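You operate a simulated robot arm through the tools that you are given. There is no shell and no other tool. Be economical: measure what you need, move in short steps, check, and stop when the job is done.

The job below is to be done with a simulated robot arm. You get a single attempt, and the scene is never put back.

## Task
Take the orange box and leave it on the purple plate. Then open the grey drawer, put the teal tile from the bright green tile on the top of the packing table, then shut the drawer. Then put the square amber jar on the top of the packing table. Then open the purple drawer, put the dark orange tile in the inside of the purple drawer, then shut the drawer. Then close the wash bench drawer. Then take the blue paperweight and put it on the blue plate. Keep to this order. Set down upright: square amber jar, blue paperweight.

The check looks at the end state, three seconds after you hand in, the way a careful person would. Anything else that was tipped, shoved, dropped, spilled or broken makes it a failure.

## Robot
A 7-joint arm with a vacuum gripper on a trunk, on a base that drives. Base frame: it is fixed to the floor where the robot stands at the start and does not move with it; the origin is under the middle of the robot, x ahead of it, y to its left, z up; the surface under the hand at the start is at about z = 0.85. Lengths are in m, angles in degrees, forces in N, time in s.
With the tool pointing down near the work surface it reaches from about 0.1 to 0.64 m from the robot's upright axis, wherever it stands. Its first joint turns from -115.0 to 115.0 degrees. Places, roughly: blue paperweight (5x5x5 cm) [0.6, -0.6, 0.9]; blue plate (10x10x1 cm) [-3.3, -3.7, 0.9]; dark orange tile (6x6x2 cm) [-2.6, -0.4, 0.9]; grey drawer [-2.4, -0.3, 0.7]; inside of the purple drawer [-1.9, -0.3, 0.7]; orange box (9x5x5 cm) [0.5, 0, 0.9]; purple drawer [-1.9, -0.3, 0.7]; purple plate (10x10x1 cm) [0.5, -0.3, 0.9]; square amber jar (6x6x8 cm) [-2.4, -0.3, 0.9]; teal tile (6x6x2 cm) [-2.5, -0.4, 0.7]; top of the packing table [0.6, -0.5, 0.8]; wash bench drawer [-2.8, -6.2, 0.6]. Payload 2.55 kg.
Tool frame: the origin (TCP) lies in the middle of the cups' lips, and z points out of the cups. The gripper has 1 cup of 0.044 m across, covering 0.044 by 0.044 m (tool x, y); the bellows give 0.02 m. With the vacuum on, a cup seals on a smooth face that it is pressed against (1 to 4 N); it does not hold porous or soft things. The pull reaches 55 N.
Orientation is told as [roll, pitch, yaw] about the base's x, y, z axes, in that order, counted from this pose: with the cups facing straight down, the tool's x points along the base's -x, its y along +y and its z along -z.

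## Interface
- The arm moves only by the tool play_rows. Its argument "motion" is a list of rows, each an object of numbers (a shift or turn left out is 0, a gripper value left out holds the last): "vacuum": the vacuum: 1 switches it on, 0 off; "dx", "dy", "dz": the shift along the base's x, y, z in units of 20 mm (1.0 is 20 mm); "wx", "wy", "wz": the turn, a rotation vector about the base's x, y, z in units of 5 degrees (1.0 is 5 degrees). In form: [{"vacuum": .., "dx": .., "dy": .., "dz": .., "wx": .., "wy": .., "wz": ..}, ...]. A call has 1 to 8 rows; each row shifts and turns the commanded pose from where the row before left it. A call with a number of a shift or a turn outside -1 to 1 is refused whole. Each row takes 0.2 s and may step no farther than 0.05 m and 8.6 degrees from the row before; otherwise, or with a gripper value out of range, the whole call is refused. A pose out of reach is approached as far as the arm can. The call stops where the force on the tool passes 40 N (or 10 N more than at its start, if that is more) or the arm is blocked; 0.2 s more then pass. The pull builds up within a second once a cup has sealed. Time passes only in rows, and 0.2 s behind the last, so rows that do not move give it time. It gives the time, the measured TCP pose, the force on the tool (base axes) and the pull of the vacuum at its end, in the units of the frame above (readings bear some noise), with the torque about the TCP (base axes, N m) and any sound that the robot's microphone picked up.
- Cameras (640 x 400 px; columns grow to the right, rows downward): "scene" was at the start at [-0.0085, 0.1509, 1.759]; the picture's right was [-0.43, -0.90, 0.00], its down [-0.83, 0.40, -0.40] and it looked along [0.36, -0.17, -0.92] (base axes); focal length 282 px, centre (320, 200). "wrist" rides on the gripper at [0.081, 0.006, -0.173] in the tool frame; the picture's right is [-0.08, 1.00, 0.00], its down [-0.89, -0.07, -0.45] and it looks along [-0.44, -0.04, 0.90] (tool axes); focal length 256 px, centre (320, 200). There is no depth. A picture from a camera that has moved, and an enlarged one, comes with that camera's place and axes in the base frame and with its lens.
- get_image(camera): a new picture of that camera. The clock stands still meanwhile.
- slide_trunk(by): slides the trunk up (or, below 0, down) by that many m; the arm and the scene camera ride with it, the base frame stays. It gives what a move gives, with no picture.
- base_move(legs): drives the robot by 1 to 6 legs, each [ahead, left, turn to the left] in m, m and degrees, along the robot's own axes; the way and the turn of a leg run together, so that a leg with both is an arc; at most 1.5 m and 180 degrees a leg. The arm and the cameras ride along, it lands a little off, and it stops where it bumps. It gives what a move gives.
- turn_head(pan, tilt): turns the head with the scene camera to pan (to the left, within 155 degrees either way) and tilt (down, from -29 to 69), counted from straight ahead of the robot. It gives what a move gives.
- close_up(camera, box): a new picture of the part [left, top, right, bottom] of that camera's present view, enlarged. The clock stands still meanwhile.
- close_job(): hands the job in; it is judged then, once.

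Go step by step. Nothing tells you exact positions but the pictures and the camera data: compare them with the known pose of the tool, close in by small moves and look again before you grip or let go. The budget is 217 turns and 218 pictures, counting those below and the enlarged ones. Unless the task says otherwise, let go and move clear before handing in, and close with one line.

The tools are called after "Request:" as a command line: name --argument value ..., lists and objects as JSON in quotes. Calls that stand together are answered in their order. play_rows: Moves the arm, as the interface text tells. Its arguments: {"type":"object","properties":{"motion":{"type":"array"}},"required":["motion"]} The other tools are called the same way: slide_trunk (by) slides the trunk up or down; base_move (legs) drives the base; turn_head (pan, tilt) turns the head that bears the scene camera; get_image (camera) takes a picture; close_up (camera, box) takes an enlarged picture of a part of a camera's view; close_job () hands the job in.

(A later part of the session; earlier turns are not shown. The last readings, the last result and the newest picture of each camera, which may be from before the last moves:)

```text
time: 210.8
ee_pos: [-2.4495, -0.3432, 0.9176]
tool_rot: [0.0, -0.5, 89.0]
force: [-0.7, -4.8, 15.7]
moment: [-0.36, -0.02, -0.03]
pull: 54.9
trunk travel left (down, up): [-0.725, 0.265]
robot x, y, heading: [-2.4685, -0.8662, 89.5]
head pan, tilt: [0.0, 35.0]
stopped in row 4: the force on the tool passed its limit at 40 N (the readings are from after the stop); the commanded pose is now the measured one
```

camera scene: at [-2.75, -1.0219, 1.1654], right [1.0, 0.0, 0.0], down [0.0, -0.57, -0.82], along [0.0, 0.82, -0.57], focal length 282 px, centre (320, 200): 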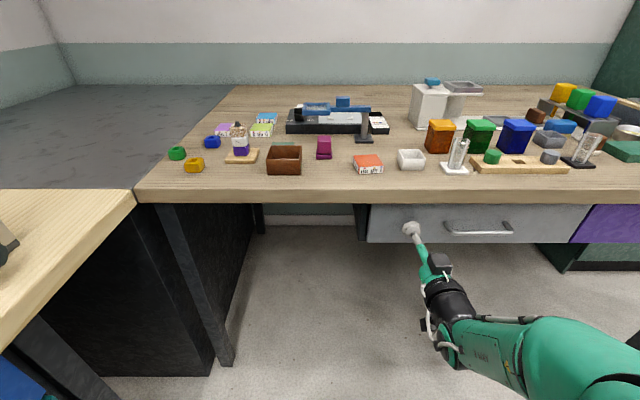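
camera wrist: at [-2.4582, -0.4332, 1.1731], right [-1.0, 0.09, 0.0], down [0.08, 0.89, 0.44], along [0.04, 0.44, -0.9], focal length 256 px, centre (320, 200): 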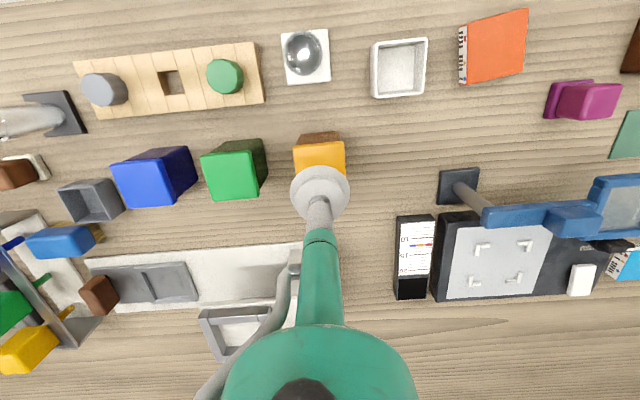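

Sealed. Lifting straight up.

Request:
play_rows --motion '[{"dz": 0.3}, {"dz": 0.4}, {"dz": 0.6}, {"dz": 1}]'

Request:
get_image --camera "wrist"

Request:
slide_trunk --by 0.19

Request:
get_image --camera "wrist"

```text
time: 211.8
ee_pos: [-2.4499, -0.3423, 0.9609]
tool_rot: [-0.1, -0.3, 89.1]
force: [-0.3, -0.7, -2.0]
moment: [-0.01, 0.01, 0.0]
pull: 54.5
trunk travel left (down, up): [-0.725, 0.265]
robot x, y, heading: [-2.4682, -0.8683, 89.7]
head pan, tilt: [0.0, 35.0]
```

```text
157 pictures are left
camera wrist: at [-2.4584, -0.4231, 1.1329], right [-1.0, 0.09, 0.0], down [0.08, 0.89, 0.45], along [0.04, 0.45, -0.89], focal length 256 px, centre (320, 200)
```

wrist: 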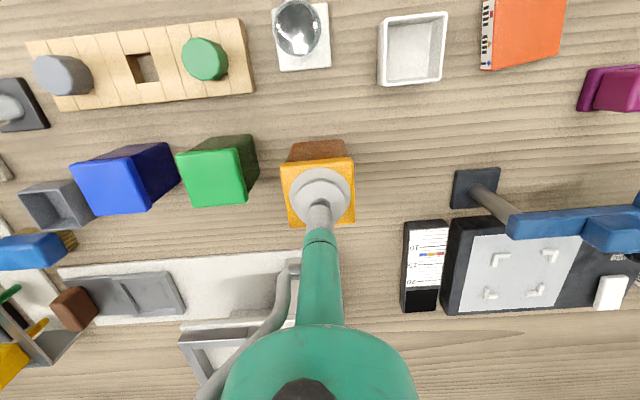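

```text
time: 213.9
ee_pos: [-2.4499, -0.3418, 1.1501]
tool_rot: [0.0, -0.3, 89.1]
force: [0.1, 0.2, -2.6]
moment: [0.02, 0.0, -0.01]
pull: 54.9
trunk travel left (down, up): [-0.915, 0.075]
robot x, y, heading: [-2.4716, -0.8671, 89.8]
head pan, tilt: [0.0, 35.0]
```

```text
156 pictures are left
camera wrist: at [-2.4584, -0.4227, 1.3224], right [-1.0, 0.09, 0.0], down [0.08, 0.89, 0.45], along [0.04, 0.45, -0.89], focal length 256 px, centre (320, 200)
```

wrist: 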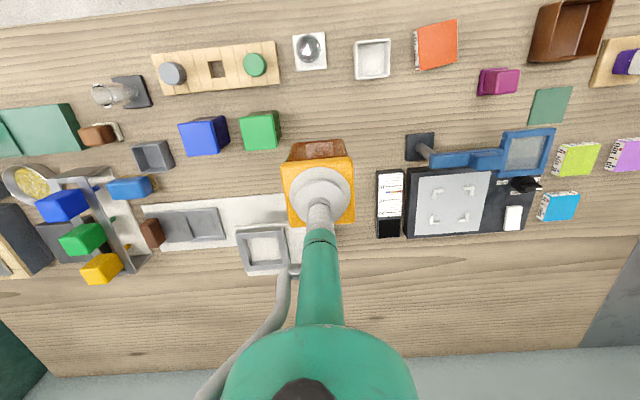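

Jar lifted whole. Retracting and driving to the packing table.

Request:
play_rows --motion '[{"dy": -1}, {"dy": -1}, {"dy": -1}, {"dy": -1}, {"dy": -1}, {"dy": -1}]'

Request:
base_move --legs '[[-0.2, 0, 0], [0, -0.9, 0], [0, -0.9, 0], [0, 0, -90], [0.35, 0.5, 0], [0.32, 0.5, 0]]'

Request:
get_image --camera "wrist"

```text
time: 215.3
ee_pos: [-2.4505, -0.4626, 1.1514]
tool_rot: [0.0, -0.4, 89.2]
force: [0.5, 0.1, -2.3]
moment: [0.0, 0.04, 0.01]
pull: 55.0
trunk travel left (down, up): [-0.915, 0.075]
robot x, y, heading: [-2.4714, -0.8678, 89.7]
head pan, tilt: [0.0, 35.0]
```

```text
time: 235.3
ee_pos: [0.4039, -0.1018, 1.151]
tool_rot: [0.0, -0.3, -1.5]
force: [0.4, -0.6, -2.2]
moment: [-0.04, -0.01, -0.02]
pull: 54.7
trunk travel left (down, up): [-0.915, 0.075]
robot x, y, heading: [-0.0022, -0.076, -0.9]
head pan, tilt: [0.0, 35.0]
```

```text
155 pictures are left
camera wrist: at [0.323, -0.0929, 1.323], right [0.1, 0.99, 0.0], down [0.89, -0.09, 0.45], along [0.45, -0.05, -0.89], focal length 256 px, centre (320, 200)
```

wrist: 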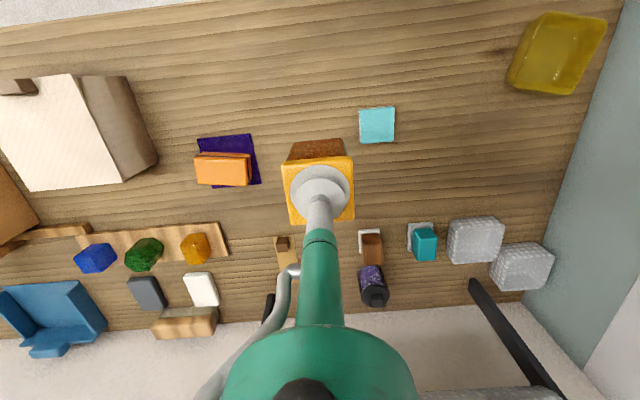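

Spot at (0.405,-0.125) is clear. Lowering the jar there.

Request:
play_rows --motion '[{"dy": -0.6}, {"dy": -0.5}, {}]'

Request:
slide_trunk --by -0.19

Request:
get_image --camera "wrist"

```text
time: 236.1
ee_pos: [0.4047, -0.1242, 1.1504]
tool_rot: [-0.1, -0.3, -1.5]
force: [0.1, -0.4, -1.8]
moment: [0.01, -0.01, 0.0]
pull: 54.9
trunk travel left (down, up): [-0.915, 0.075]
robot x, y, heading: [-0.0005, -0.0818, -0.7]
head pan, tilt: [0.0, 35.0]
```

```text
time: 238.2
ee_pos: [0.404, -0.1248, 0.9608]
tool_rot: [-0.1, -0.3, -1.4]
force: [-0.6, 0.8, -1.9]
moment: [-0.03, 0.0, 0.02]
pull: 54.6
trunk travel left (down, up): [-0.725, 0.265]
robot x, y, heading: [-0.0023, -0.083, -0.6]
head pan, tilt: [0.0, 35.0]
```

```text
154 pictures are left
camera wrist: at [0.3232, -0.115, 1.1336], right [0.1, 0.99, 0.0], down [0.89, -0.09, 0.45], along [0.45, -0.05, -0.89], focal length 256 px, centre (320, 200)
```

wrist: 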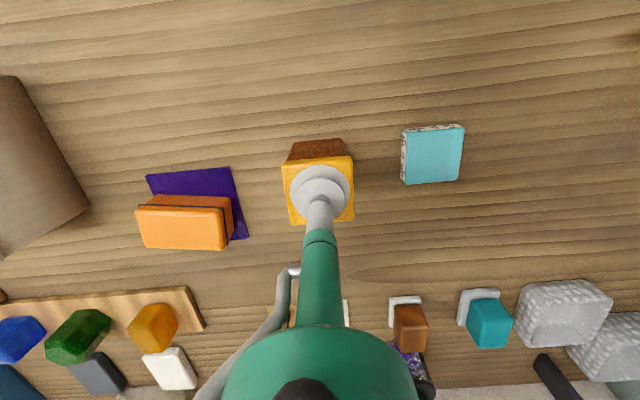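

Request:
play_rows --motion '[{"dz": -0.7}, {"dz": -0.3}, {"dz": -0.2}, {"dz": -0.15}, {}]'

```text
time: 239.4
ee_pos: [0.4056, -0.125, 0.9339]
tool_rot: [0.0, -0.3, -1.5]
force: [0.3, -0.5, -2.2]
moment: [-0.03, -0.01, 0.02]
pull: 54.5
trunk travel left (down, up): [-0.725, 0.265]
robot x, y, heading: [-0.0027, -0.0833, -0.8]
head pan, tilt: [0.0, 35.0]
```

Request:
play_rows --motion '[{"dz": -0.15}, {"dz": -0.15}, {"dz": -0.15}, {}]'

```text
time: 240.4
ee_pos: [0.4064, -0.1236, 0.9255]
tool_rot: [0.0, -0.4, -1.5]
force: [0.5, -1.1, -2.2]
moment: [0.01, -0.01, 0.04]
pull: 54.4
trunk travel left (down, up): [-0.725, 0.265]
robot x, y, heading: [-0.0012, -0.0806, -0.9]
head pan, tilt: [0.0, 35.0]
```

Request:
play_rows --motion '[{"dz": -0.15}, {"dz": -0.15}, {"dz": -0.1}, {}]'

```text
time: 241.4
ee_pos: [0.4051, -0.1227, 0.9204]
tool_rot: [-0.1, -0.8, -1.5]
force: [-0.4, 2.0, 35.7]
moment: [0.06, 0.23, -0.03]
pull: 54.9
trunk travel left (down, up): [-0.725, 0.265]
robot x, y, heading: [-0.0024, -0.0794, -0.9]
head pan, tilt: [0.0, 35.0]
```

Standing on the table. Releasing after easing off slightly.

Request:
play_rows --motion '[{"dz": 0.1}, {"vacuum": 0}, {}, {}, {"dz": 0.2}, {"dz": 0.5}, {"dz": 1}, {"dz": 1}]'

Request:
get_image --camera "wrist"

```text
time: 243.2
ee_pos: [0.4048, -0.1255, 0.9731]
tool_rot: [-0.1, -0.2, -1.5]
force: [-0.2, -0.2, -0.6]
moment: [0.0, -0.01, -0.01]
pull: 0.1
trunk travel left (down, up): [-0.725, 0.265]
robot x, y, heading: [0.0012, -0.0795, -1.0]
head pan, tilt: [0.0, 35.0]
```

```text
153 pictures are left
camera wrist: at [0.3231, -0.1154, 1.1454], right [0.1, 0.99, 0.0], down [0.89, -0.09, 0.45], along [0.45, -0.05, -0.89], focal length 256 px, centre (320, 200)
```

wrist: 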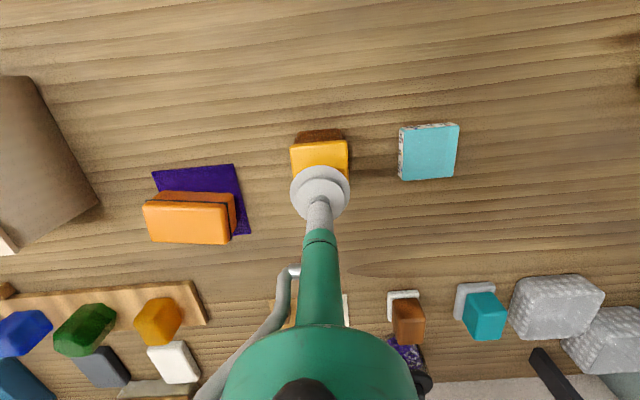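

The jar stands upright on the packing table. Now back to the bench for the purple drawer.

Request:
slide_trunk --by 0.19

Request:
base_move --legs '[[-0.32, -0.5, 0], [-0.4, -0.46, 0.5], [0, 0, 90], [0, 0.85, 0], [0, 0.85, 0]]'

```text
time: 245.2
ee_pos: [0.4048, -0.124, 1.1629]
tool_rot: [0.0, -0.3, -1.5]
force: [0.8, 0.1, 0.9]
moment: [-0.02, 0.02, -0.01]
pull: 0.1
trunk travel left (down, up): [-0.915, 0.075]
robot x, y, heading: [-0.0002, -0.0797, -1.1]
head pan, tilt: [0.0, 35.0]
```

```text
time: 263.8
ee_pos: [-2.4058, -0.5894, 1.1625]
tool_rot: [0.0, -0.3, 88.1]
force: [-0.7, 0.4, 0.1]
moment: [0.0, -0.01, 0.0]
pull: 0.1
trunk travel left (down, up): [-0.915, 0.075]
robot x, y, heading: [-2.4525, -0.9941, 88.7]
head pan, tilt: [0.0, 35.0]
```

Request:
base_move --legs '[[-0.3, 0, 1.5]]'

Request:
play_rows --motion '[{"dx": 0.7, "dy": 0.5, "dz": 0.9, "wx": 1}, {"dx": 0.7, "dy": 0.5, "dz": 0.9, "wx": 1}, {"dx": 0.7, "dy": 0.5, "dz": 0.9, "wx": 1}, {"dx": 0.7, "dy": 0.5, "dz": 0.9, "wx": 1}, {"dx": 0.7, "dy": 0.5, "dz": 0.9, "wx": 1}, {"dx": 0.7, "dy": 0.5, "dz": 0.9, "wx": 1}, {"dx": 0.7, "dy": 0.5, "dz": 0.9, "wx": 1}, {"dx": 0.7, "dy": 0.5, "dz": 0.9, "wx": 1}]'

Request:
play_rows --motion '[{"dx": 0.7, "dz": 0.8, "wx": 1}, {"dx": 0.7, "dz": 0.8, "wx": 1}, {"dx": 0.7, "dz": 0.8, "wx": 1}, {"dx": 0.7, "dz": 0.8, "wx": 1}, {"dx": 0.7, "dz": 0.8, "wx": 1}, {"dx": 0.7, "dz": 0.8, "wx": 1}, {"dx": 0.7, "dz": 0.8, "wx": 1}, {"dx": 0.7, "dz": 0.8, "wx": 1}]'

Request:
play_rows --motion '[{"wx": 1}, {"wx": 1}, {"dx": 0.7}, {"dx": 0.7}]'

```text
time: 265.8
ee_pos: [-2.4202, -0.8925, 1.163]
tool_rot: [0.0, -0.3, 89.5]
force: [-0.6, -0.9, -0.2]
moment: [-0.01, 0.0, 0.0]
pull: 0.1
trunk travel left (down, up): [-0.915, 0.075]
robot x, y, heading: [-2.4601, -1.3002, 90.1]
head pan, tilt: [0.0, 35.0]
```

```text
time: 267.6
ee_pos: [-2.3076, -0.8145, 1.3053]
tool_rot: [0.4, -40.3, 89.2]
force: [0.3, 0.1, -0.3]
moment: [0.0, 0.01, 0.02]
pull: 0.1
trunk travel left (down, up): [-0.915, 0.075]
robot x, y, heading: [-2.457, -1.3, 90.0]
head pan, tilt: [0.0, 35.0]
```

```text
time: 269.4
ee_pos: [-2.2124, -0.8142, 1.4203]
tool_rot: [1.7, -75.3, 88.2]
force: [-0.4, 0.1, 0.5]
moment: [0.02, 0.0, 0.01]
pull: 0.0
out of reach, approached as far as the arm can: row 8
trunk travel left (down, up): [-0.915, 0.075]
robot x, y, heading: [-2.4579, -1.3017, 90.5]
head pan, tilt: [0.0, 35.0]
```

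```text
time: 270.4
ee_pos: [-2.2066, -0.8136, 1.4185]
tool_rot: [1.7, -75.1, 88.1]
force: [0.8, 0.1, -0.3]
moment: [0.01, 0.01, -0.04]
pull: 0.1
out of reach, approached as far as the arm can: row 1, 2, 3, 4
trunk travel left (down, up): [-0.915, 0.075]
robot x, y, heading: [-2.4566, -1.2986, 90.1]
head pan, tilt: [0.0, 35.0]
```

Request:
play_rows --motion '[{"dz": 1}, {"dz": 1}, {"dz": 1}, {"wx": 1}, {"wx": 1}, {"wx": 1}]'

```text
time: 271.8
ee_pos: [-2.207, -0.8145, 1.4785]
tool_rot: [1.9, -75.3, 88.0]
force: [0.6, -0.3, -0.7]
moment: [0.05, -0.02, -0.02]
pull: 0.1
out of reach, approached as far as the arm can: row 4, 5, 6
trunk travel left (down, up): [-0.915, 0.075]
robot x, y, heading: [-2.457, -1.3053, 90.2]
head pan, tilt: [0.0, 35.0]
```

The tool can't get horizontal this far to the side. I'll look at the clearance to the island on the right before choosing a stance.

Request:
turn_head --pan -110 --tilt 55

Request:
get_image --camera "scene"

Request:
turn_head --pan -150 --tilt 60

Request:
get_image --camera "scene"

```text
time: 273.7
ee_pos: [-2.2064, -0.8142, 1.4779]
tool_rot: [1.9, -75.2, 88.1]
force: [-0.1, 0.1, -0.2]
moment: [-0.05, -0.03, 0.02]
pull: 0.1
trunk travel left (down, up): [-0.915, 0.075]
robot x, y, heading: [-2.458, -1.3016, 90.1]
head pan, tilt: [-110.0, 55.0]
```

```text
152 pictures are left
camera scene: at [-2.568, -1.3849, 1.8122], right [-0.34, -0.94, 0.0], down [-0.77, 0.28, -0.57], along [0.54, -0.2, -0.82], focal length 282 px, centre (320, 200)
```

scene: 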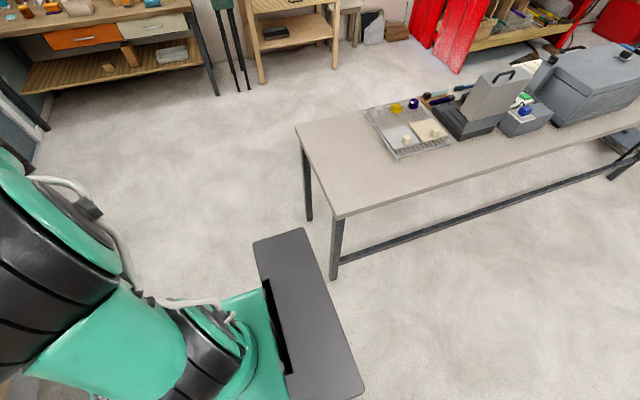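

```text
time: 274.8
ee_pos: [-2.2061, -0.8137, 1.4801]
tool_rot: [1.8, -75.3, 88.0]
force: [-0.2, 0.4, -0.4]
moment: [-0.01, 0.04, 0.01]
pull: 0.1
trunk travel left (down, up): [-0.915, 0.075]
robot x, y, heading: [-2.459, -1.3011, 89.9]
head pan, tilt: [-150.0, 60.0]
```

```text
151 pictures are left
camera scene: at [-2.6023, -1.4181, 1.8061], right [-0.87, -0.5, 0.0], down [-0.43, 0.75, -0.5], along [0.25, -0.43, -0.87], focal length 282 px, centre (320, 200)
```

scene: 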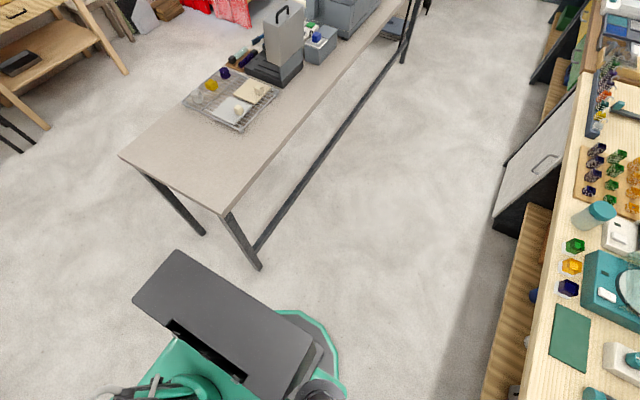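

The robot's base radius is about 0.3 m and the island edge is at y ≈ -1.667, so I can stand straight in front of the purple drawer. Bringing the arm back to the straight-ahead posture.

Request:
play_rows --motion '[{"dx": -1, "dz": -0.5}, {"dx": -1, "dz": -0.5}, {"dx": -1, "dz": -0.5}, {"dx": -1, "dz": -0.5}, {"dx": -1, "dz": -0.5}, {"dx": -1, "dz": -0.5}, {"dx": -1}, {"dx": -1}]'

Request:
play_rows --motion '[{"dx": -1}, {"dx": -1}, {"dx": -1}, {"wx": 1, "dy": -0.5}, {"wx": 1, "dy": -0.5}, {"wx": 0.9}]'

```text
time: 276.6
ee_pos: [-2.3559, -0.7987, 1.4163]
tool_rot: [1.8, -75.2, 88.0]
force: [0.0, 0.7, -0.9]
moment: [0.01, -0.01, 0.01]
pull: 0.1
out of reach, approached as far as the arm can: row 7, 8
trunk travel left (down, up): [-0.915, 0.075]
robot x, y, heading: [-2.4569, -1.3009, 90.1]
head pan, tilt: [-150.0, 60.0]
```

```text
time: 278.0
ee_pos: [-2.404, -0.7822, 1.4093]
tool_rot: [9.3, -86.9, 80.5]
force: [0.5, -0.1, -0.1]
moment: [-0.05, -0.04, 0.02]
pull: 0.1
out of reach, approached as far as the arm can: row 1, 2, 3, 4, 5, 6
trunk travel left (down, up): [-0.915, 0.075]
robot x, y, heading: [-2.4603, -1.2979, 90.0]
head pan, tilt: [-150.0, 60.0]
```

Request:
base_move --legs '[[0.08, -0.36, 0]]'

Request:
slide_trunk --by -0.375

Request:
slide_trunk --by -0.3

Request:
turn_head --pan 0 --tilt 35

Request:
get_image --camera "wrist"

Request:
get_image --camera "scene"

```text
time: 280.3
ee_pos: [-2.0401, -0.7033, 1.4099]
tool_rot: [9.6, -86.9, 80.4]
force: [0.1, -0.3, -0.8]
moment: [-0.01, -0.02, 0.0]
pull: 0.2
trunk travel left (down, up): [-0.915, 0.075]
robot x, y, heading: [-2.094, -1.2204, 89.8]
head pan, tilt: [-150.0, 60.0]
```

```text
time: 283.9
ee_pos: [-2.0401, -0.702, 1.0351]
tool_rot: [9.3, -86.7, 80.3]
force: [0.0, 0.2, -0.3]
moment: [-0.01, 0.01, 0.0]
pull: 0.1
trunk travel left (down, up): [-0.54, 0.45]
robot x, y, heading: [-2.0926, -1.2167, 89.9]
head pan, tilt: [-150.0, 60.0]
```

```text
time: 286.9
ee_pos: [-2.0393, -0.7003, 0.7324]
tool_rot: [8.8, -86.7, 81.0]
force: [0.3, 0.0, -0.2]
moment: [0.02, 0.0, 0.01]
pull: 0.1
trunk travel left (down, up): [-0.24, 0.75]
robot x, y, heading: [-2.0944, -1.217, 90.1]
head pan, tilt: [-150.0, 60.0]
```

```text
time: 289.3
ee_pos: [-2.0386, -0.701, 0.7337]
tool_rot: [9.0, -86.7, 80.9]
force: [0.6, 0.4, -0.4]
moment: [0.0, -0.02, 0.03]
pull: 0.0
trunk travel left (down, up): [-0.24, 0.75]
robot x, y, heading: [-2.0941, -1.2207, 90.2]
head pan, tilt: [0.0, 35.0]
```

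```text
150 pictures are left
camera wrist: at [-2.0475, -0.8771, 0.6628], right [-1.0, 0.01, 0.09], down [0.08, -0.39, 0.92], along [0.04, 0.92, 0.39], focal length 256 px, centre (320, 200)
```

wrist: 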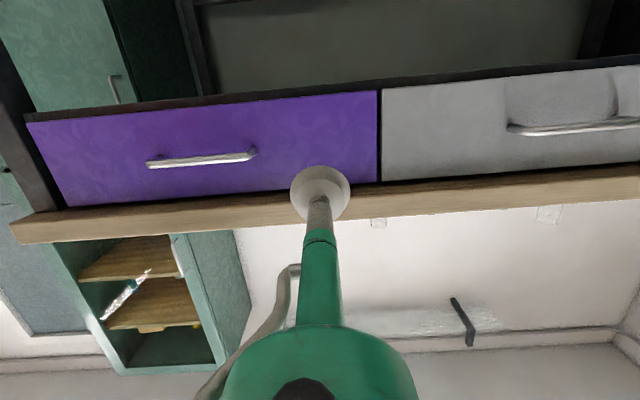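

```text
149 pictures are left
camera scene: at [-2.2718, -1.1887, 1.1654], right [1.0, 0.0, 0.0], down [0.0, -0.58, -0.82], along [0.0, 0.82, -0.58], focal length 282 px, centre (320, 200)
```

scene: 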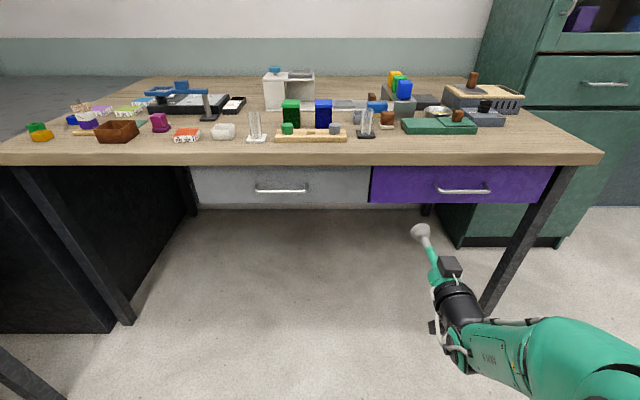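

Aimed at the plain purple face left of the handle. Approaching.

Request:
base_move --legs '[[0.15, 0, 0]]'

Request:
play_rows --motion '[{"vacuum": 1, "dy": 0.5}, {"dy": 0.4}, {"dy": 0.3}, {"dy": 0.2}, {"dy": 0.2}, {}]'

```text
time: 290.7
ee_pos: [-2.041, -0.5492, 0.7329]
tool_rot: [9.0, -86.7, 81.0]
force: [-0.2, -0.1, -0.3]
moment: [-0.01, 0.02, 0.04]
pull: 0.0
trunk travel left (down, up): [-0.24, 0.75]
robot x, y, heading: [-2.0949, -1.0698, 90.0]
head pan, tilt: [0.0, 35.0]
```

```text
time: 292.1
ee_pos: [-2.0404, -0.5173, 0.7354]
tool_rot: [9.5, -86.8, 80.5]
force: [0.3, 0.5, -0.1]
moment: [-0.01, 0.03, 0.02]
pull: 0.0
trunk travel left (down, up): [-0.24, 0.75]
robot x, y, heading: [-2.0913, -1.0682, 89.9]
head pan, tilt: [0.0, 35.0]
```

Request:
play_rows --motion '[{"dy": 0.3}, {"dy": 0.3}, {"dy": 0.2}, {"dy": 0.2}, {}, {}]'

```text
time: 293.5
ee_pos: [-2.0416, -0.4988, 0.7339]
tool_rot: [9.1, -86.7, 80.7]
force: [0.6, -8.7, -2.9]
moment: [0.15, -0.2, 0.06]
pull: 54.4
trunk travel left (down, up): [-0.24, 0.75]
robot x, y, heading: [-2.0922, -1.0689, 90.0]
head pan, tilt: [0.0, 35.0]
```

Sealed on the purple drawer. Pulling it open in steps.

Request:
base_move --legs '[[-0.1, 0, 0]]'

Request:
base_move --legs '[[-0.12, 0, 0]]'

Request:
get_image --camera "scene"

```text
time: 294.6
ee_pos: [-2.0416, -0.5977, 0.7346]
tool_rot: [9.7, -86.8, 80.4]
force: [0.6, -0.7, -4.7]
moment: [0.13, -0.07, 0.01]
pull: 55.1
trunk travel left (down, up): [-0.24, 0.75]
robot x, y, heading: [-2.0955, -1.1675, 89.8]
head pan, tilt: [0.0, 35.0]
```

```text
time: 295.9
ee_pos: [-2.0419, -0.7181, 0.7338]
tool_rot: [8.8, -86.7, 81.1]
force: [-4.3, -0.5, -0.7]
moment: [0.1, 0.15, 0.02]
pull: 54.7
trunk travel left (down, up): [-0.24, 0.75]
robot x, y, heading: [-2.0963, -1.2859, 90.1]
head pan, tilt: [0.0, 35.0]
```

```text
148 pictures are left
camera scene: at [-2.272, -1.261, 1.1653], right [1.0, 0.0, 0.0], down [0.0, -0.57, -0.82], along [0.0, 0.82, -0.57], focal length 282 px, centre (320, 200)
```

scene: 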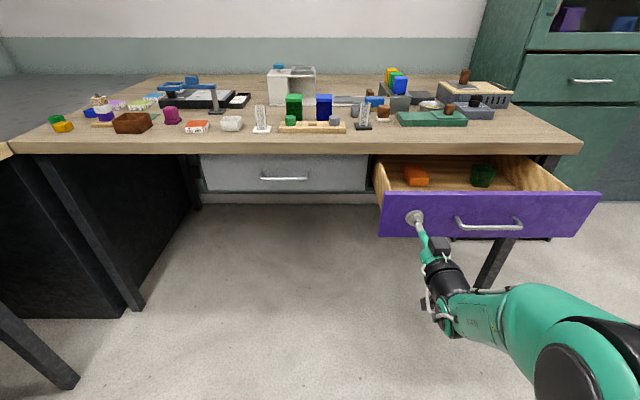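

Opened ~22 cm; pull 3 cm more, then release and step away to the left.

Request:
base_move --legs '[[-0.03, 0, 0]]'

Request:
play_rows --motion '[{"vacuum": 0}, {}, {}, {}, {"dy": -0.3}, {"dy": -0.4}, {"dy": -0.4}]'

Request:
base_move --legs '[[0, 0.4, 0], [-0.1, 0.15, 0]]'

Request:
slide_trunk --by 0.4

Request:
slide_trunk --by 0.275

Request:
get_image --camera "scene"

```text
time: 296.7
ee_pos: [-2.0414, -0.7495, 0.7345]
tool_rot: [8.5, -86.7, 81.4]
force: [-1.6, -0.1, -0.7]
moment: [0.14, 0.03, -0.04]
pull: 54.2
trunk travel left (down, up): [-0.24, 0.75]
robot x, y, heading: [-2.093, -1.3183, 90.1]
head pan, tilt: [0.0, 35.0]
```

```text
time: 298.3
ee_pos: [-2.0416, -0.77, 0.734]
tool_rot: [9.1, -86.6, 80.9]
force: [-0.7, 0.2, 0.5]
moment: [-0.03, 0.01, 0.0]
pull: 0.0
trunk travel left (down, up): [-0.24, 0.75]
robot x, y, heading: [-2.0917, -1.3198, 90.2]
head pan, tilt: [0.0, 35.0]
```

```text
time: 301.9
ee_pos: [-2.5896, -0.8686, 0.7342]
tool_rot: [8.9, -86.7, 81.2]
force: [0.4, 0.2, 0.5]
moment: [-0.01, -0.01, 0.01]
pull: 0.1
trunk travel left (down, up): [-0.24, 0.75]
robot x, y, heading: [-2.6391, -1.4188, 90.1]
head pan, tilt: [0.0, 35.0]
```

```text
time: 305.7
ee_pos: [-2.5894, -0.8696, 1.134]
tool_rot: [8.9, -86.7, 81.0]
force: [-0.5, -0.5, -0.4]
moment: [-0.03, -0.02, 0.01]
pull: 0.0
trunk travel left (down, up): [-0.64, 0.35]
robot x, y, heading: [-2.6447, -1.4188, 90.1]
head pan, tilt: [0.0, 35.0]
```

```text
time: 308.5
ee_pos: [-2.591, -0.8695, 1.4096]
tool_rot: [8.8, -86.7, 81.1]
force: [-0.9, 1.4, -0.2]
moment: [-0.04, 0.02, -0.03]
pull: 0.0
trunk travel left (down, up): [-0.915, 0.075]
robot x, y, heading: [-2.6422, -1.4197, 90.0]
head pan, tilt: [0.0, 35.0]
```

```text
147 pictures are left
camera scene: at [-2.8219, -1.3895, 1.8403], right [1.0, 0.0, 0.0], down [0.0, -0.57, -0.82], along [0.0, 0.82, -0.57], focal length 282 px, centre (320, 200)
```

scene: 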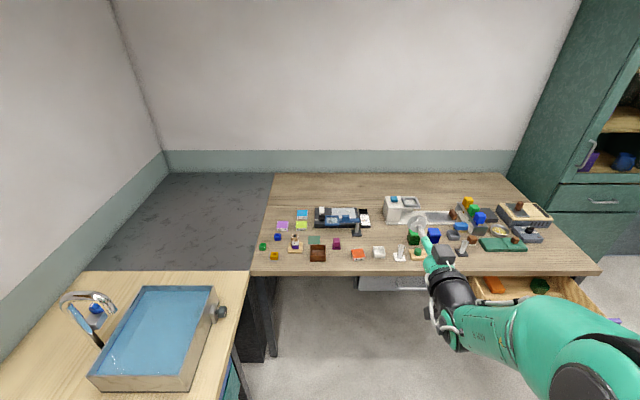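

Turning the tool down again.

Request:
play_rows --motion '[{"wx": -1, "dy": -0.5}, {"wx": -1, "dy": -0.5}, {"wx": -1, "dz": -0.5}, {"wx": -1, "dz": -0.5}, {"wx": -1, "dz": -0.5}, {"wx": -1, "dz": -0.5}, {"wx": -1, "dz": -0.5}, {"wx": -1, "dz": -0.5}]'

Request:
play_rows --motion '[{"wx": -1, "dz": -1}, {"wx": -1, "dz": -1}, {"wx": -1, "dz": -1}, {"wx": -1, "dz": -1}, {"wx": -1, "dz": -1}, {"wx": -1, "dz": -1}, {"wx": -1, "dz": -1}, {"wx": -1, "dz": -1}]'

Request:
play_rows --motion '[{"wx": -0.8, "dy": -1}, {"wx": -0.5, "dy": -1}, {"dy": -1}, {}]'

Request:
base_move --legs '[[0.45, 0, 0]]'

Request:
get_image --camera "wrist"

```text
time: 310.3
ee_pos: [-2.5907, -0.8889, 1.3479]
tool_rot: [0.6, -46.7, 88.9]
force: [-0.3, -0.4, -0.4]
moment: [0.02, 0.01, 0.02]
pull: 0.0
trunk travel left (down, up): [-0.915, 0.075]
robot x, y, heading: [-2.6446, -1.4206, 90.1]
head pan, tilt: [0.0, 35.0]
```

```text
time: 312.1
ee_pos: [-2.5897, -0.8863, 1.1904]
tool_rot: [-0.1, -6.5, 89.6]
force: [0.0, 0.1, -0.1]
moment: [-0.03, -0.01, 0.01]
pull: 0.0
trunk travel left (down, up): [-0.915, 0.075]
robot x, y, heading: [-2.6433, -1.4154, 90.1]
head pan, tilt: [0.0, 35.0]
```

```text
time: 313.1
ee_pos: [-2.591, -0.9495, 1.1882]
tool_rot: [-0.2, -0.2, 89.5]
force: [-0.2, -0.7, -0.2]
moment: [-0.03, 0.01, 0.0]
pull: 0.1
trunk travel left (down, up): [-0.915, 0.075]
robot x, y, heading: [-2.6449, -1.4213, 89.8]
head pan, tilt: [0.0, 35.0]
```

```text
time: 315.8
ee_pos: [-2.5913, -0.5011, 1.1888]
tool_rot: [-0.2, -0.4, 89.5]
force: [0.3, 0.2, -0.7]
moment: [-0.02, 0.0, 0.02]
pull: 0.1
trunk travel left (down, up): [-0.915, 0.075]
robot x, y, heading: [-2.6401, -0.9661, 90.1]
head pan, tilt: [0.0, 35.0]
```

```text
146 pictures are left
camera wrist: at [-2.5984, -0.5826, 1.3622], right [-1.0, 0.09, 0.0], down [0.08, 0.89, 0.45], along [0.04, 0.45, -0.89], focal length 256 px, centre (320, 200)
```

wrist: 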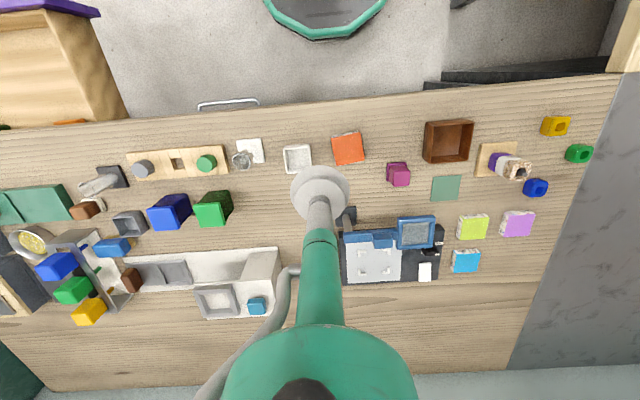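

Tile at ≈ (-2.642,-0.440). Aligning and lowering.

Request:
play_rows --motion '[{"dx": -0.9, "dy": 1}, {"dx": -0.8, "dy": 1}, {"dx": -0.8, "dy": 1}, {"dz": -1}, {"dz": -1}]'

Request:
slide_trunk --by -0.2

Request:
get_image --camera "wrist"

```text
time: 317.0
ee_pos: [-2.6416, -0.441, 1.1501]
tool_rot: [-0.1, -0.4, 89.5]
force: [0.0, -1.0, -0.4]
moment: [0.01, -0.02, -0.03]
pull: 0.2
trunk travel left (down, up): [-0.915, 0.075]
robot x, y, heading: [-2.6425, -0.9704, 89.8]
head pan, tilt: [0.0, 35.0]
```

```text
time: 319.2
ee_pos: [-2.6406, -0.4423, 0.9511]
tool_rot: [-0.1, -0.3, 89.6]
force: [-0.2, -1.0, -0.1]
moment: [0.0, -0.04, 0.01]
pull: 0.0
trunk travel left (down, up): [-0.715, 0.275]
robot x, y, heading: [-2.641, -0.9686, 90.1]
head pan, tilt: [0.0, 35.0]
```

```text
145 pictures are left
camera wrist: at [-2.6488, -0.5227, 1.1232], right [-1.0, 0.09, 0.0], down [0.08, 0.89, 0.45], along [0.04, 0.45, -0.89], focal length 256 px, centre (320, 200)
```

wrist: 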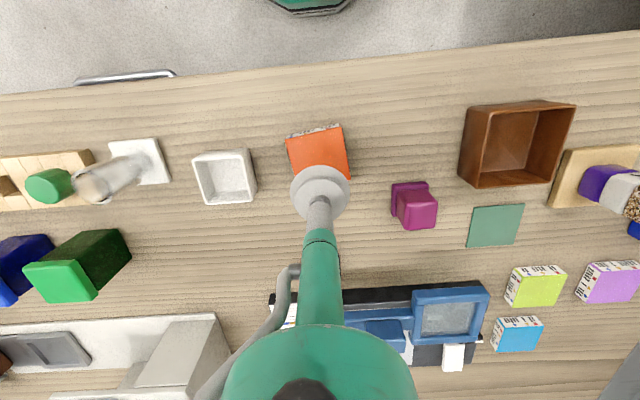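

Request:
play_rows --motion '[{"dz": -1, "dy": 0.2}, {"dz": -1}, {"dz": -1}, {"dz": -0.5, "vacuum": 1}, {}]'

Request:
close_up --camera "wrist" --box '[220, 90, 420, 240]'

```text
time: 320.4
ee_pos: [-2.6421, -0.4375, 0.8817]
tool_rot: [-0.2, -0.2, 89.4]
force: [-0.4, -0.6, 0.0]
moment: [-0.01, 0.0, 0.02]
pull: 0.0
trunk travel left (down, up): [-0.715, 0.275]
robot x, y, heading: [-2.6419, -0.9653, 90.1]
head pan, tilt: [0.0, 35.0]
```

```text
2.67 times, centred on (320, 165) of wrist
camera zoom: at [-2.6492, -0.5187, 1.0534], right [-1.0, 0.09, 0.0], down [0.08, 0.89, 0.45], along [0.04, 0.45, -0.89], focal length 683 px, centre (320, 293)
```

zoom: 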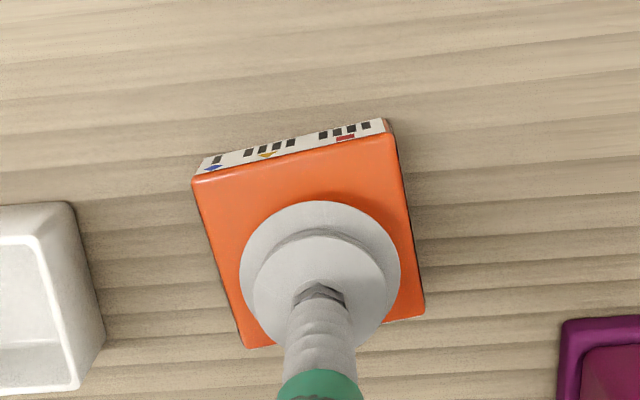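

Request:
play_rows --motion '[{"dz": -0.5}, {"dz": -0.3}, {"dz": -0.2}, {"dz": -0.2}, {}, {}]'

```text
time: 321.4
ee_pos: [-2.6408, -0.4324, 0.8662]
tool_rot: [-0.1, -1.1, 89.4]
force: [-0.4, -3.3, 16.9]
moment: [-0.51, 0.05, 0.01]
pull: 54.9
trunk travel left (down, up): [-0.715, 0.275]
robot x, y, heading: [-2.645, -0.9699, 90.3]
head pan, tilt: [0.0, 35.0]
stopped in row 4: the force on the tool passed its limit at 40 N (the readings are from after the stop); the commanded pose is now the measured one
```

Sealed. Lifting and moving over in front of the purple drawer.

Request:
play_rows --motion '[{"dz": 0.4}, {"dz": 0.6}, {"dz": 1}, {"dz": 1}, {"dy": -1, "dz": 1}, {"dy": -1}, {"dy": -1}, {"dy": -1}]'

Request:
slide_trunk --by 0.2

Request:
base_move --legs '[[-0.22, 0, 0], [0, -0.58, 0]]'

Request:
get_image --camera "wrist"

```text
time: 323.2
ee_pos: [-2.6407, -0.514, 0.9421]
tool_rot: [-0.2, -0.9, 89.5]
force: [0.7, 0.6, -1.9]
moment: [-0.02, -0.03, 0.01]
pull: 55.1
trunk travel left (down, up): [-0.715, 0.275]
robot x, y, heading: [-2.6419, -0.9686, 89.9]
head pan, tilt: [0.0, 35.0]
```

```text
time: 325.4
ee_pos: [-2.6407, -0.5156, 1.143]
tool_rot: [-0.1, -0.9, 89.5]
force: [-0.2, -0.1, -1.1]
moment: [-0.01, 0.0, -0.02]
pull: 54.4
trunk travel left (down, up): [-0.915, 0.075]
robot x, y, heading: [-2.6442, -0.9691, 89.9]
head pan, tilt: [0.0, 35.0]
```

```text
time: 330.0
ee_pos: [-2.058, -0.7408, 1.1411]
tool_rot: [-0.1, -1.0, 89.1]
force: [-0.1, -0.4, -0.4]
moment: [-0.03, 0.05, 0.01]
pull: 55.3
trunk travel left (down, up): [-0.915, 0.075]
robot x, y, heading: [-2.0632, -1.1956, 89.6]
head pan, tilt: [0.0, 35.0]
```

```text
143 pictures are left
camera wrist: at [-2.0665, -0.8236, 1.3134], right [-1.0, 0.1, 0.0], down [0.08, 0.88, 0.46], along [0.04, 0.46, -0.89], focal length 256 px, centre (320, 200)
```

wrist: 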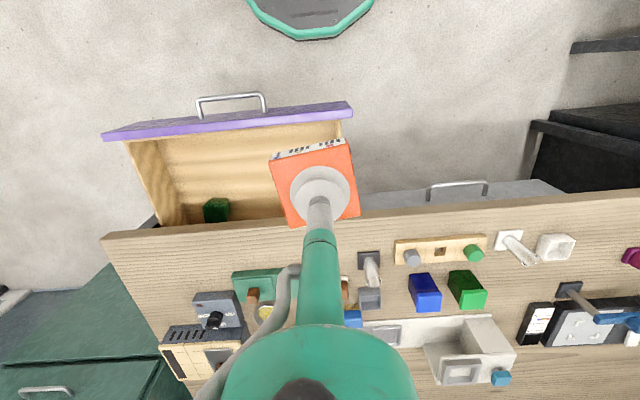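

The drawer's front half is empty; I'll place the tile at about (-1.88,-0.645).

Request:
base_move --legs '[[0, -0.13, 0.3]]'

Request:
play_rows --motion '[{"dx": 0.5, "dy": 0.95, "dz": -1}, {"dx": 0.5, "dy": 0.95, "dz": -1}, {"dx": 0.5, "dy": 0.95, "dz": -1}, {"dx": 0.5, "dy": 0.95, "dz": -0.5}, {"dx": 0.5, "dy": 0.95}, {}]'

Request:
slide_trunk --by -0.2

Request:
get_image --camera "wrist"

```text
time: 331.3
ee_pos: [-1.9325, -0.7409, 1.1416]
tool_rot: [-0.1, -0.9, 89.4]
force: [-0.4, -0.1, -1.0]
moment: [0.01, 0.04, -0.02]
pull: 54.9
trunk travel left (down, up): [-0.915, 0.075]
robot x, y, heading: [-1.9352, -1.1979, 90.1]
head pan, tilt: [0.0, 35.0]
```

```text
time: 332.7
ee_pos: [-1.8836, -0.6468, 1.0718]
tool_rot: [-0.1, -0.9, 89.5]
force: [-0.2, 0.0, -0.3]
moment: [0.03, 0.01, 0.0]
pull: 54.4
trunk travel left (down, up): [-0.915, 0.075]
robot x, y, heading: [-1.9362, -1.1956, 89.7]
head pan, tilt: [0.0, 35.0]
```

```text
time: 334.8
ee_pos: [-1.8833, -0.6468, 0.8732]
tool_rot: [-0.1, -0.9, 89.4]
force: [-0.4, 0.3, -2.9]
moment: [-0.01, -0.01, -0.03]
pull: 54.6
trunk travel left (down, up): [-0.715, 0.275]
robot x, y, heading: [-1.9344, -1.1933, 89.8]
head pan, tilt: [0.0, 35.0]
```

```text
142 pictures are left
camera wrist: at [-1.8911, -0.7293, 1.0439], right [-1.0, 0.09, 0.0], down [0.08, 0.88, 0.46], along [0.04, 0.46, -0.89], focal length 256 px, centre (320, 200)
```

wrist: 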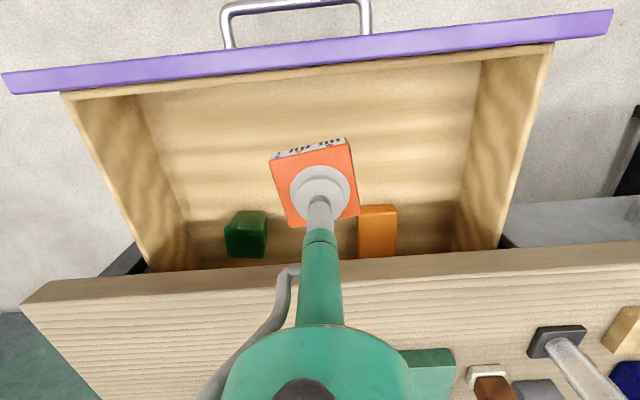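

Request:
play_rows --motion '[{"dy": -0.4, "dz": -1}, {"dz": -1}, {"dz": -1}, {"dz": -1}, {"dz": -1}, {"dz": -0.8}, {"dz": -0.4}, {}]'

Request:
get_image --camera "wrist"

```text
time: 336.6
ee_pos: [-1.8839, -0.6556, 0.7482]
tool_rot: [-0.1, -0.9, 89.2]
force: [-0.5, -0.8, -1.9]
moment: [0.04, -0.02, 0.01]
pull: 54.6
trunk travel left (down, up): [-0.715, 0.275]
robot x, y, heading: [-1.9361, -1.1971, 90.0]
head pan, tilt: [0.0, 35.0]
```

```text
141 pictures are left
camera wrist: at [-1.8914, -0.7375, 0.9198], right [-1.0, 0.09, 0.0], down [0.08, 0.88, 0.46], along [0.04, 0.46, -0.89], focal length 256 px, centre (320, 200)
```

wrist: 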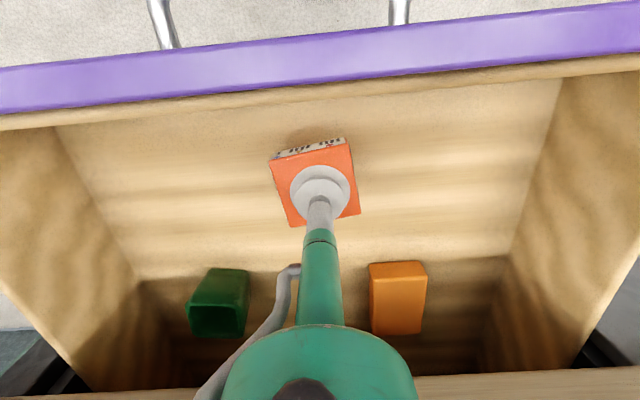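

Request:
play_rows --motion '[{"dz": -0.4}, {"dz": -0.2}, {"dz": -0.15}, {"dz": -0.15}, {}]'

```text
time: 337.8
ee_pos: [-1.8838, -0.6542, 0.7307]
tool_rot: [-0.1, -0.9, 89.4]
force: [0.3, -0.1, -2.1]
moment: [-0.04, -0.03, 0.0]
pull: 54.7
trunk travel left (down, up): [-0.715, 0.275]
robot x, y, heading: [-1.9372, -1.1977, 90.1]
head pan, tilt: [0.0, 35.0]
```

Request:
play_rows --motion '[{"dz": -0.15}, {"dz": -0.15}, {"dz": -0.15}, {}]'

```text
time: 338.8
ee_pos: [-1.8836, -0.6542, 0.7211]
tool_rot: [-0.2, -0.9, 89.4]
force: [0.3, -1.4, -1.6]
moment: [-0.03, 0.0, -0.03]
pull: 55.1
trunk travel left (down, up): [-0.715, 0.275]
robot x, y, heading: [-1.9368, -1.1973, 90.0]
head pan, tilt: [0.0, 35.0]
```

Request:
play_rows --motion '[{"dz": -0.15}, {"dz": -0.15}, {"dz": -0.15}, {}]'

```text
time: 339.8
ee_pos: [-1.8844, -0.6548, 0.7119]
tool_rot: [-0.1, -0.9, 89.4]
force: [-0.5, 0.2, -1.5]
moment: [0.0, -0.01, -0.03]
pull: 54.7
trunk travel left (down, up): [-0.715, 0.275]
robot x, y, heading: [-1.9365, -1.1966, 90.2]
head pan, tilt: [0.0, 35.0]
```

Request:
play_rows --motion '[{"dz": -0.15}, {"dz": -0.15}, {"dz": -0.15}, {}]'

Request:
get_image --camera "wrist"

```text
time: 340.8
ee_pos: [-1.8831, -0.6528, 0.7061]
tool_rot: [-0.1, -1.1, 89.5]
force: [-1.7, -0.2, 8.5]
moment: [-0.24, 0.04, -0.06]
pull: 54.9
trunk travel left (down, up): [-0.715, 0.275]
robot x, y, heading: [-1.939, -1.1992, 90.0]
head pan, tilt: [0.0, 35.0]
```

```text
140 pictures are left
camera wrist: at [-1.8915, -0.7369, 0.8763], right [-1.0, 0.09, 0.0], down [0.08, 0.88, 0.46], along [0.04, 0.46, -0.89], focal length 256 px, centre (320, 200)
```

wrist: 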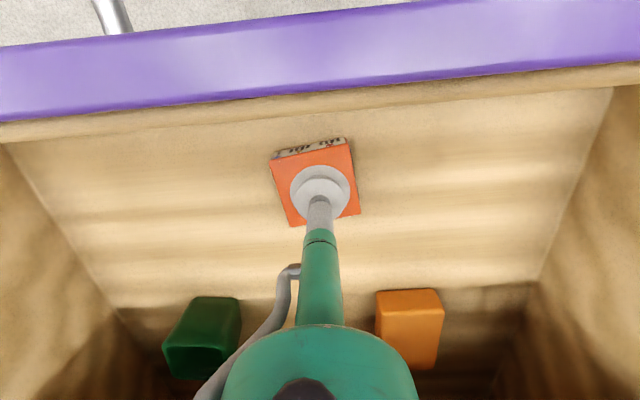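

Contact with the drawer floor. Releasing and rising.

Request:
play_rows --motion '[{"vacuum": 0}, {}, {}, {"dz": 0.2}, {"dz": 0.8}, {"dz": 1}, {"dz": 1}, {"dz": 1}]'

Request:
play_rows --motion '[{"dz": 1}, {"dz": 1}, {"dz": 1}]'

Request:
slide_trunk --by 0.2

Request:
get_image --camera "wrist"

```text
time: 342.6
ee_pos: [-1.8844, -0.6545, 0.7835]
tool_rot: [0.0, -0.8, 89.4]
force: [0.5, -0.3, -0.7]
moment: [-0.01, 0.05, 0.04]
pull: 0.1
trunk travel left (down, up): [-0.715, 0.275]
robot x, y, heading: [-1.9348, -1.195, 90.0]
head pan, tilt: [0.0, 35.0]
```

```text
time: 343.4
ee_pos: [-1.8842, -0.6544, 0.845]
tool_rot: [-0.1, -1.0, 89.4]
force: [-0.4, -0.4, 0.0]
moment: [-0.02, 0.01, 0.0]
pull: 0.0
trunk travel left (down, up): [-0.715, 0.275]
robot x, y, heading: [-1.9327, -1.1929, 89.8]
head pan, tilt: [0.0, 35.0]
```

```text
time: 345.6
ee_pos: [-1.8843, -0.6549, 1.0439]
tool_rot: [-0.2, -0.9, 89.4]
force: [-0.2, 0.1, 0.0]
moment: [0.02, -0.04, 0.03]
pull: 0.1
trunk travel left (down, up): [-0.915, 0.075]
robot x, y, heading: [-1.9345, -1.1963, 90.0]
head pan, tilt: [0.0, 35.0]
```

```text
139 pictures are left
camera wrist: at [-1.8917, -0.7376, 1.2153], right [-1.0, 0.09, 0.0], down [0.08, 0.89, 0.46], along [0.04, 0.46, -0.89], focal length 256 px, centre (320, 200)
```

wrist: 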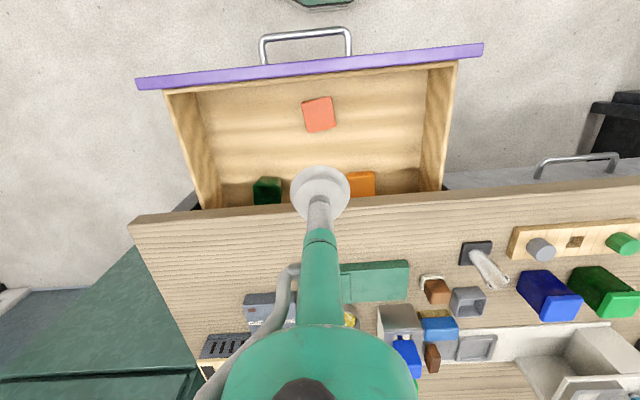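

The tile lies in the purple drawer. Backing up and going horizontal again to shut it.

Request:
base_move --legs '[[-0.125, 0.15, 0]]'

Request:
play_rows --motion '[{"dz": 1, "wx": 1, "wy": 0}, {"dz": 1, "wx": 1}, {"dz": 1, "wx": 1}, {"dz": 1, "wx": 1}, {"dz": 1, "wx": 1}, {"dz": 1, "wx": 1}, {"dz": 1, "wx": 1}, {"dz": 1, "wx": 1}]'

Request:
play_rows --motion '[{"dz": 1, "wx": 1}, {"dz": 1, "wx": 1}, {"dz": 1, "wx": 1}, {"dz": 1, "wx": 1}, {"dz": 1, "wx": 1}, {"dz": 1, "wx": 1}, {"dz": 1, "wx": 1}, {"dz": 1, "wx": 1}]'

Request:
play_rows --motion '[{"dz": 1, "wx": 0.8}, {"dz": 0.8, "wx": 0.8}, {}]'

```text
time: 347.2
ee_pos: [-2.0292, -0.7791, 1.0437]
tool_rot: [-0.1, -0.9, 89.4]
force: [-0.4, 0.1, -0.3]
moment: [-0.01, 0.03, -0.03]
pull: 0.2
trunk travel left (down, up): [-0.915, 0.075]
robot x, y, heading: [-2.0752, -1.3229, 90.1]
head pan, tilt: [0.0, 35.0]
```

```text
time: 349.0
ee_pos: [-2.0282, -0.7805, 1.1973]
tool_rot: [0.5, -39.7, 89.3]
force: [0.5, -0.6, -0.3]
moment: [0.0, 0.0, 0.0]
pull: 0.1
out of reach, approached as far as the arm can: row 8
trunk travel left (down, up): [-0.915, 0.075]
robot x, y, heading: [-2.084, -1.3205, 89.9]
head pan, tilt: [0.0, 35.0]
```

```text
time: 350.8
ee_pos: [-2.0337, -0.7795, 1.3467]
tool_rot: [3.7, -77.0, 87.5]
force: [0.0, -0.3, -0.3]
moment: [0.01, 0.01, 0.0]
pull: 0.0
out of reach, approached as far as the arm can: row 1
trunk travel left (down, up): [-0.915, 0.075]
robot x, y, heading: [-2.0791, -1.3176, 90.1]
head pan, tilt: [0.0, 35.0]
```

```text
time: 351.6
ee_pos: [-2.0335, -0.7782, 1.3814]
tool_rot: [7.9, -84.9, 83.2]
force: [-0.7, 0.3, 0.4]
moment: [0.02, -0.01, 0.0]
pull: 0.0
trunk travel left (down, up): [-0.915, 0.075]
robot x, y, heading: [-2.0801, -1.3213, 90.0]
head pan, tilt: [0.0, 35.0]
```

Request:
play_rows --motion '[{"dy": -0.5}, {"dx": -0.3}]'

Request:
slide_trunk --by -0.35

Request:
slide_trunk --by -0.295

Request:
get_image --camera "wrist"

Request:
get_image --camera "scene"

```text
time: 352.2
ee_pos: [-2.0401, -0.7889, 1.3815]
tool_rot: [7.9, -84.5, 83.3]
force: [0.0, 0.3, 0.3]
moment: [0.0, 0.03, 0.02]
pull: 0.1
trunk travel left (down, up): [-0.915, 0.075]
robot x, y, heading: [-2.0793, -1.3194, 89.9]
head pan, tilt: [0.0, 35.0]
```

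```text
time: 355.6
ee_pos: [-2.0405, -0.7886, 1.0326]
tool_rot: [7.7, -84.7, 83.6]
force: [0.4, -0.1, -0.3]
moment: [-0.03, 0.01, 0.0]
pull: 0.1
trunk travel left (down, up): [-0.565, 0.425]
robot x, y, heading: [-2.0764, -1.3233, 89.8]
head pan, tilt: [0.0, 35.0]
```

```text
time: 358.5
ee_pos: [-2.0387, -0.789, 0.7356]
tool_rot: [7.3, -84.6, 83.6]
force: [0.8, 0.1, 0.5]
moment: [0.03, 0.0, 0.01]
pull: 0.2
trunk travel left (down, up): [-0.27, 0.72]
robot x, y, heading: [-2.0833, -1.3162, 89.7]
head pan, tilt: [0.0, 35.0]
```

```text
138 pictures are left
camera wrist: at [-2.0444, -0.9682, 0.6729], right [-1.0, -0.01, 0.09], down [0.09, -0.36, 0.93], along [0.02, 0.93, 0.36], focal length 256 px, centre (320, 200)
```

wrist: 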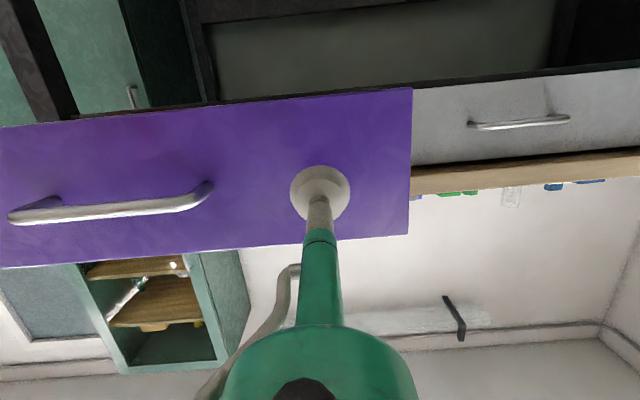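

```text
137 pictures are left
camera scene: at [-2.2583, -1.2912, 1.1952], right [1.0, 0.0, 0.0], down [0.0, -0.57, -0.82], along [0.0, 0.82, -0.57], focal length 282 px, centre (320, 200)
```

scene: 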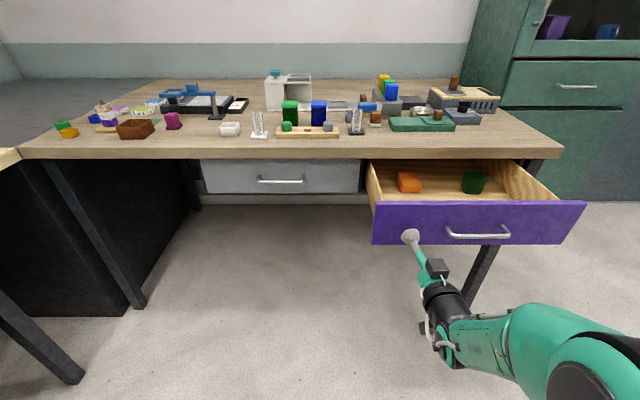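

Pushing the purple drawer shut.

Request:
base_move --legs '[[0.2, 0, 0]]'

Request:
base_move --legs '[[0.08, 0, 0]]'

Request:
base_move --legs '[[0.02, 0, 0]]'

Request:
get_image --camera "wrist"

```text
time: 360.1
ee_pos: [-2.0403, -0.588, 0.7361]
tool_rot: [7.5, -84.5, 83.5]
force: [0.2, 0.1, -0.5]
moment: [0.01, 0.01, 0.02]
pull: 0.0
trunk travel left (down, up): [-0.27, 0.72]
robot x, y, heading: [-2.0792, -1.1241, 89.8]
head pan, tilt: [0.0, 35.0]
```

```text
time: 361.2
ee_pos: [-2.0396, -0.5071, 0.7366]
tool_rot: [7.5, -84.6, 83.6]
force: [0.7, 0.8, -0.4]
moment: [-0.02, -0.02, 0.01]
pull: 0.2
trunk travel left (down, up): [-0.27, 0.72]
robot x, y, heading: [-2.0808, -1.0349, 89.9]
head pan, tilt: [0.0, 35.0]
```

```text
time: 362.0
ee_pos: [-2.0404, -0.487, 0.7354]
tool_rot: [7.6, -84.5, 83.4]
force: [-1.3, -4.3, -1.6]
moment: [0.05, -0.02, -0.01]
pull: 0.1
trunk travel left (down, up): [-0.27, 0.72]
robot x, y, heading: [-2.0809, -1.0209, 89.8]
head pan, tilt: [0.0, 35.0]
```

```text
136 pictures are left
camera wrist: at [-2.0441, -0.6671, 0.6727], right [-1.0, -0.01, 0.09], down [0.09, -0.36, 0.93], along [0.02, 0.93, 0.36], focal length 256 px, centre (320, 200)
```

wrist: 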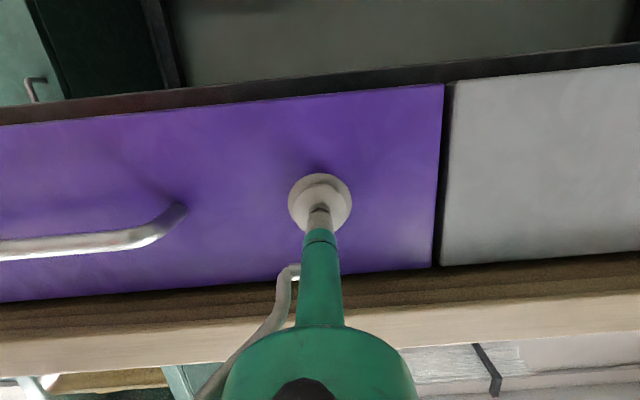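

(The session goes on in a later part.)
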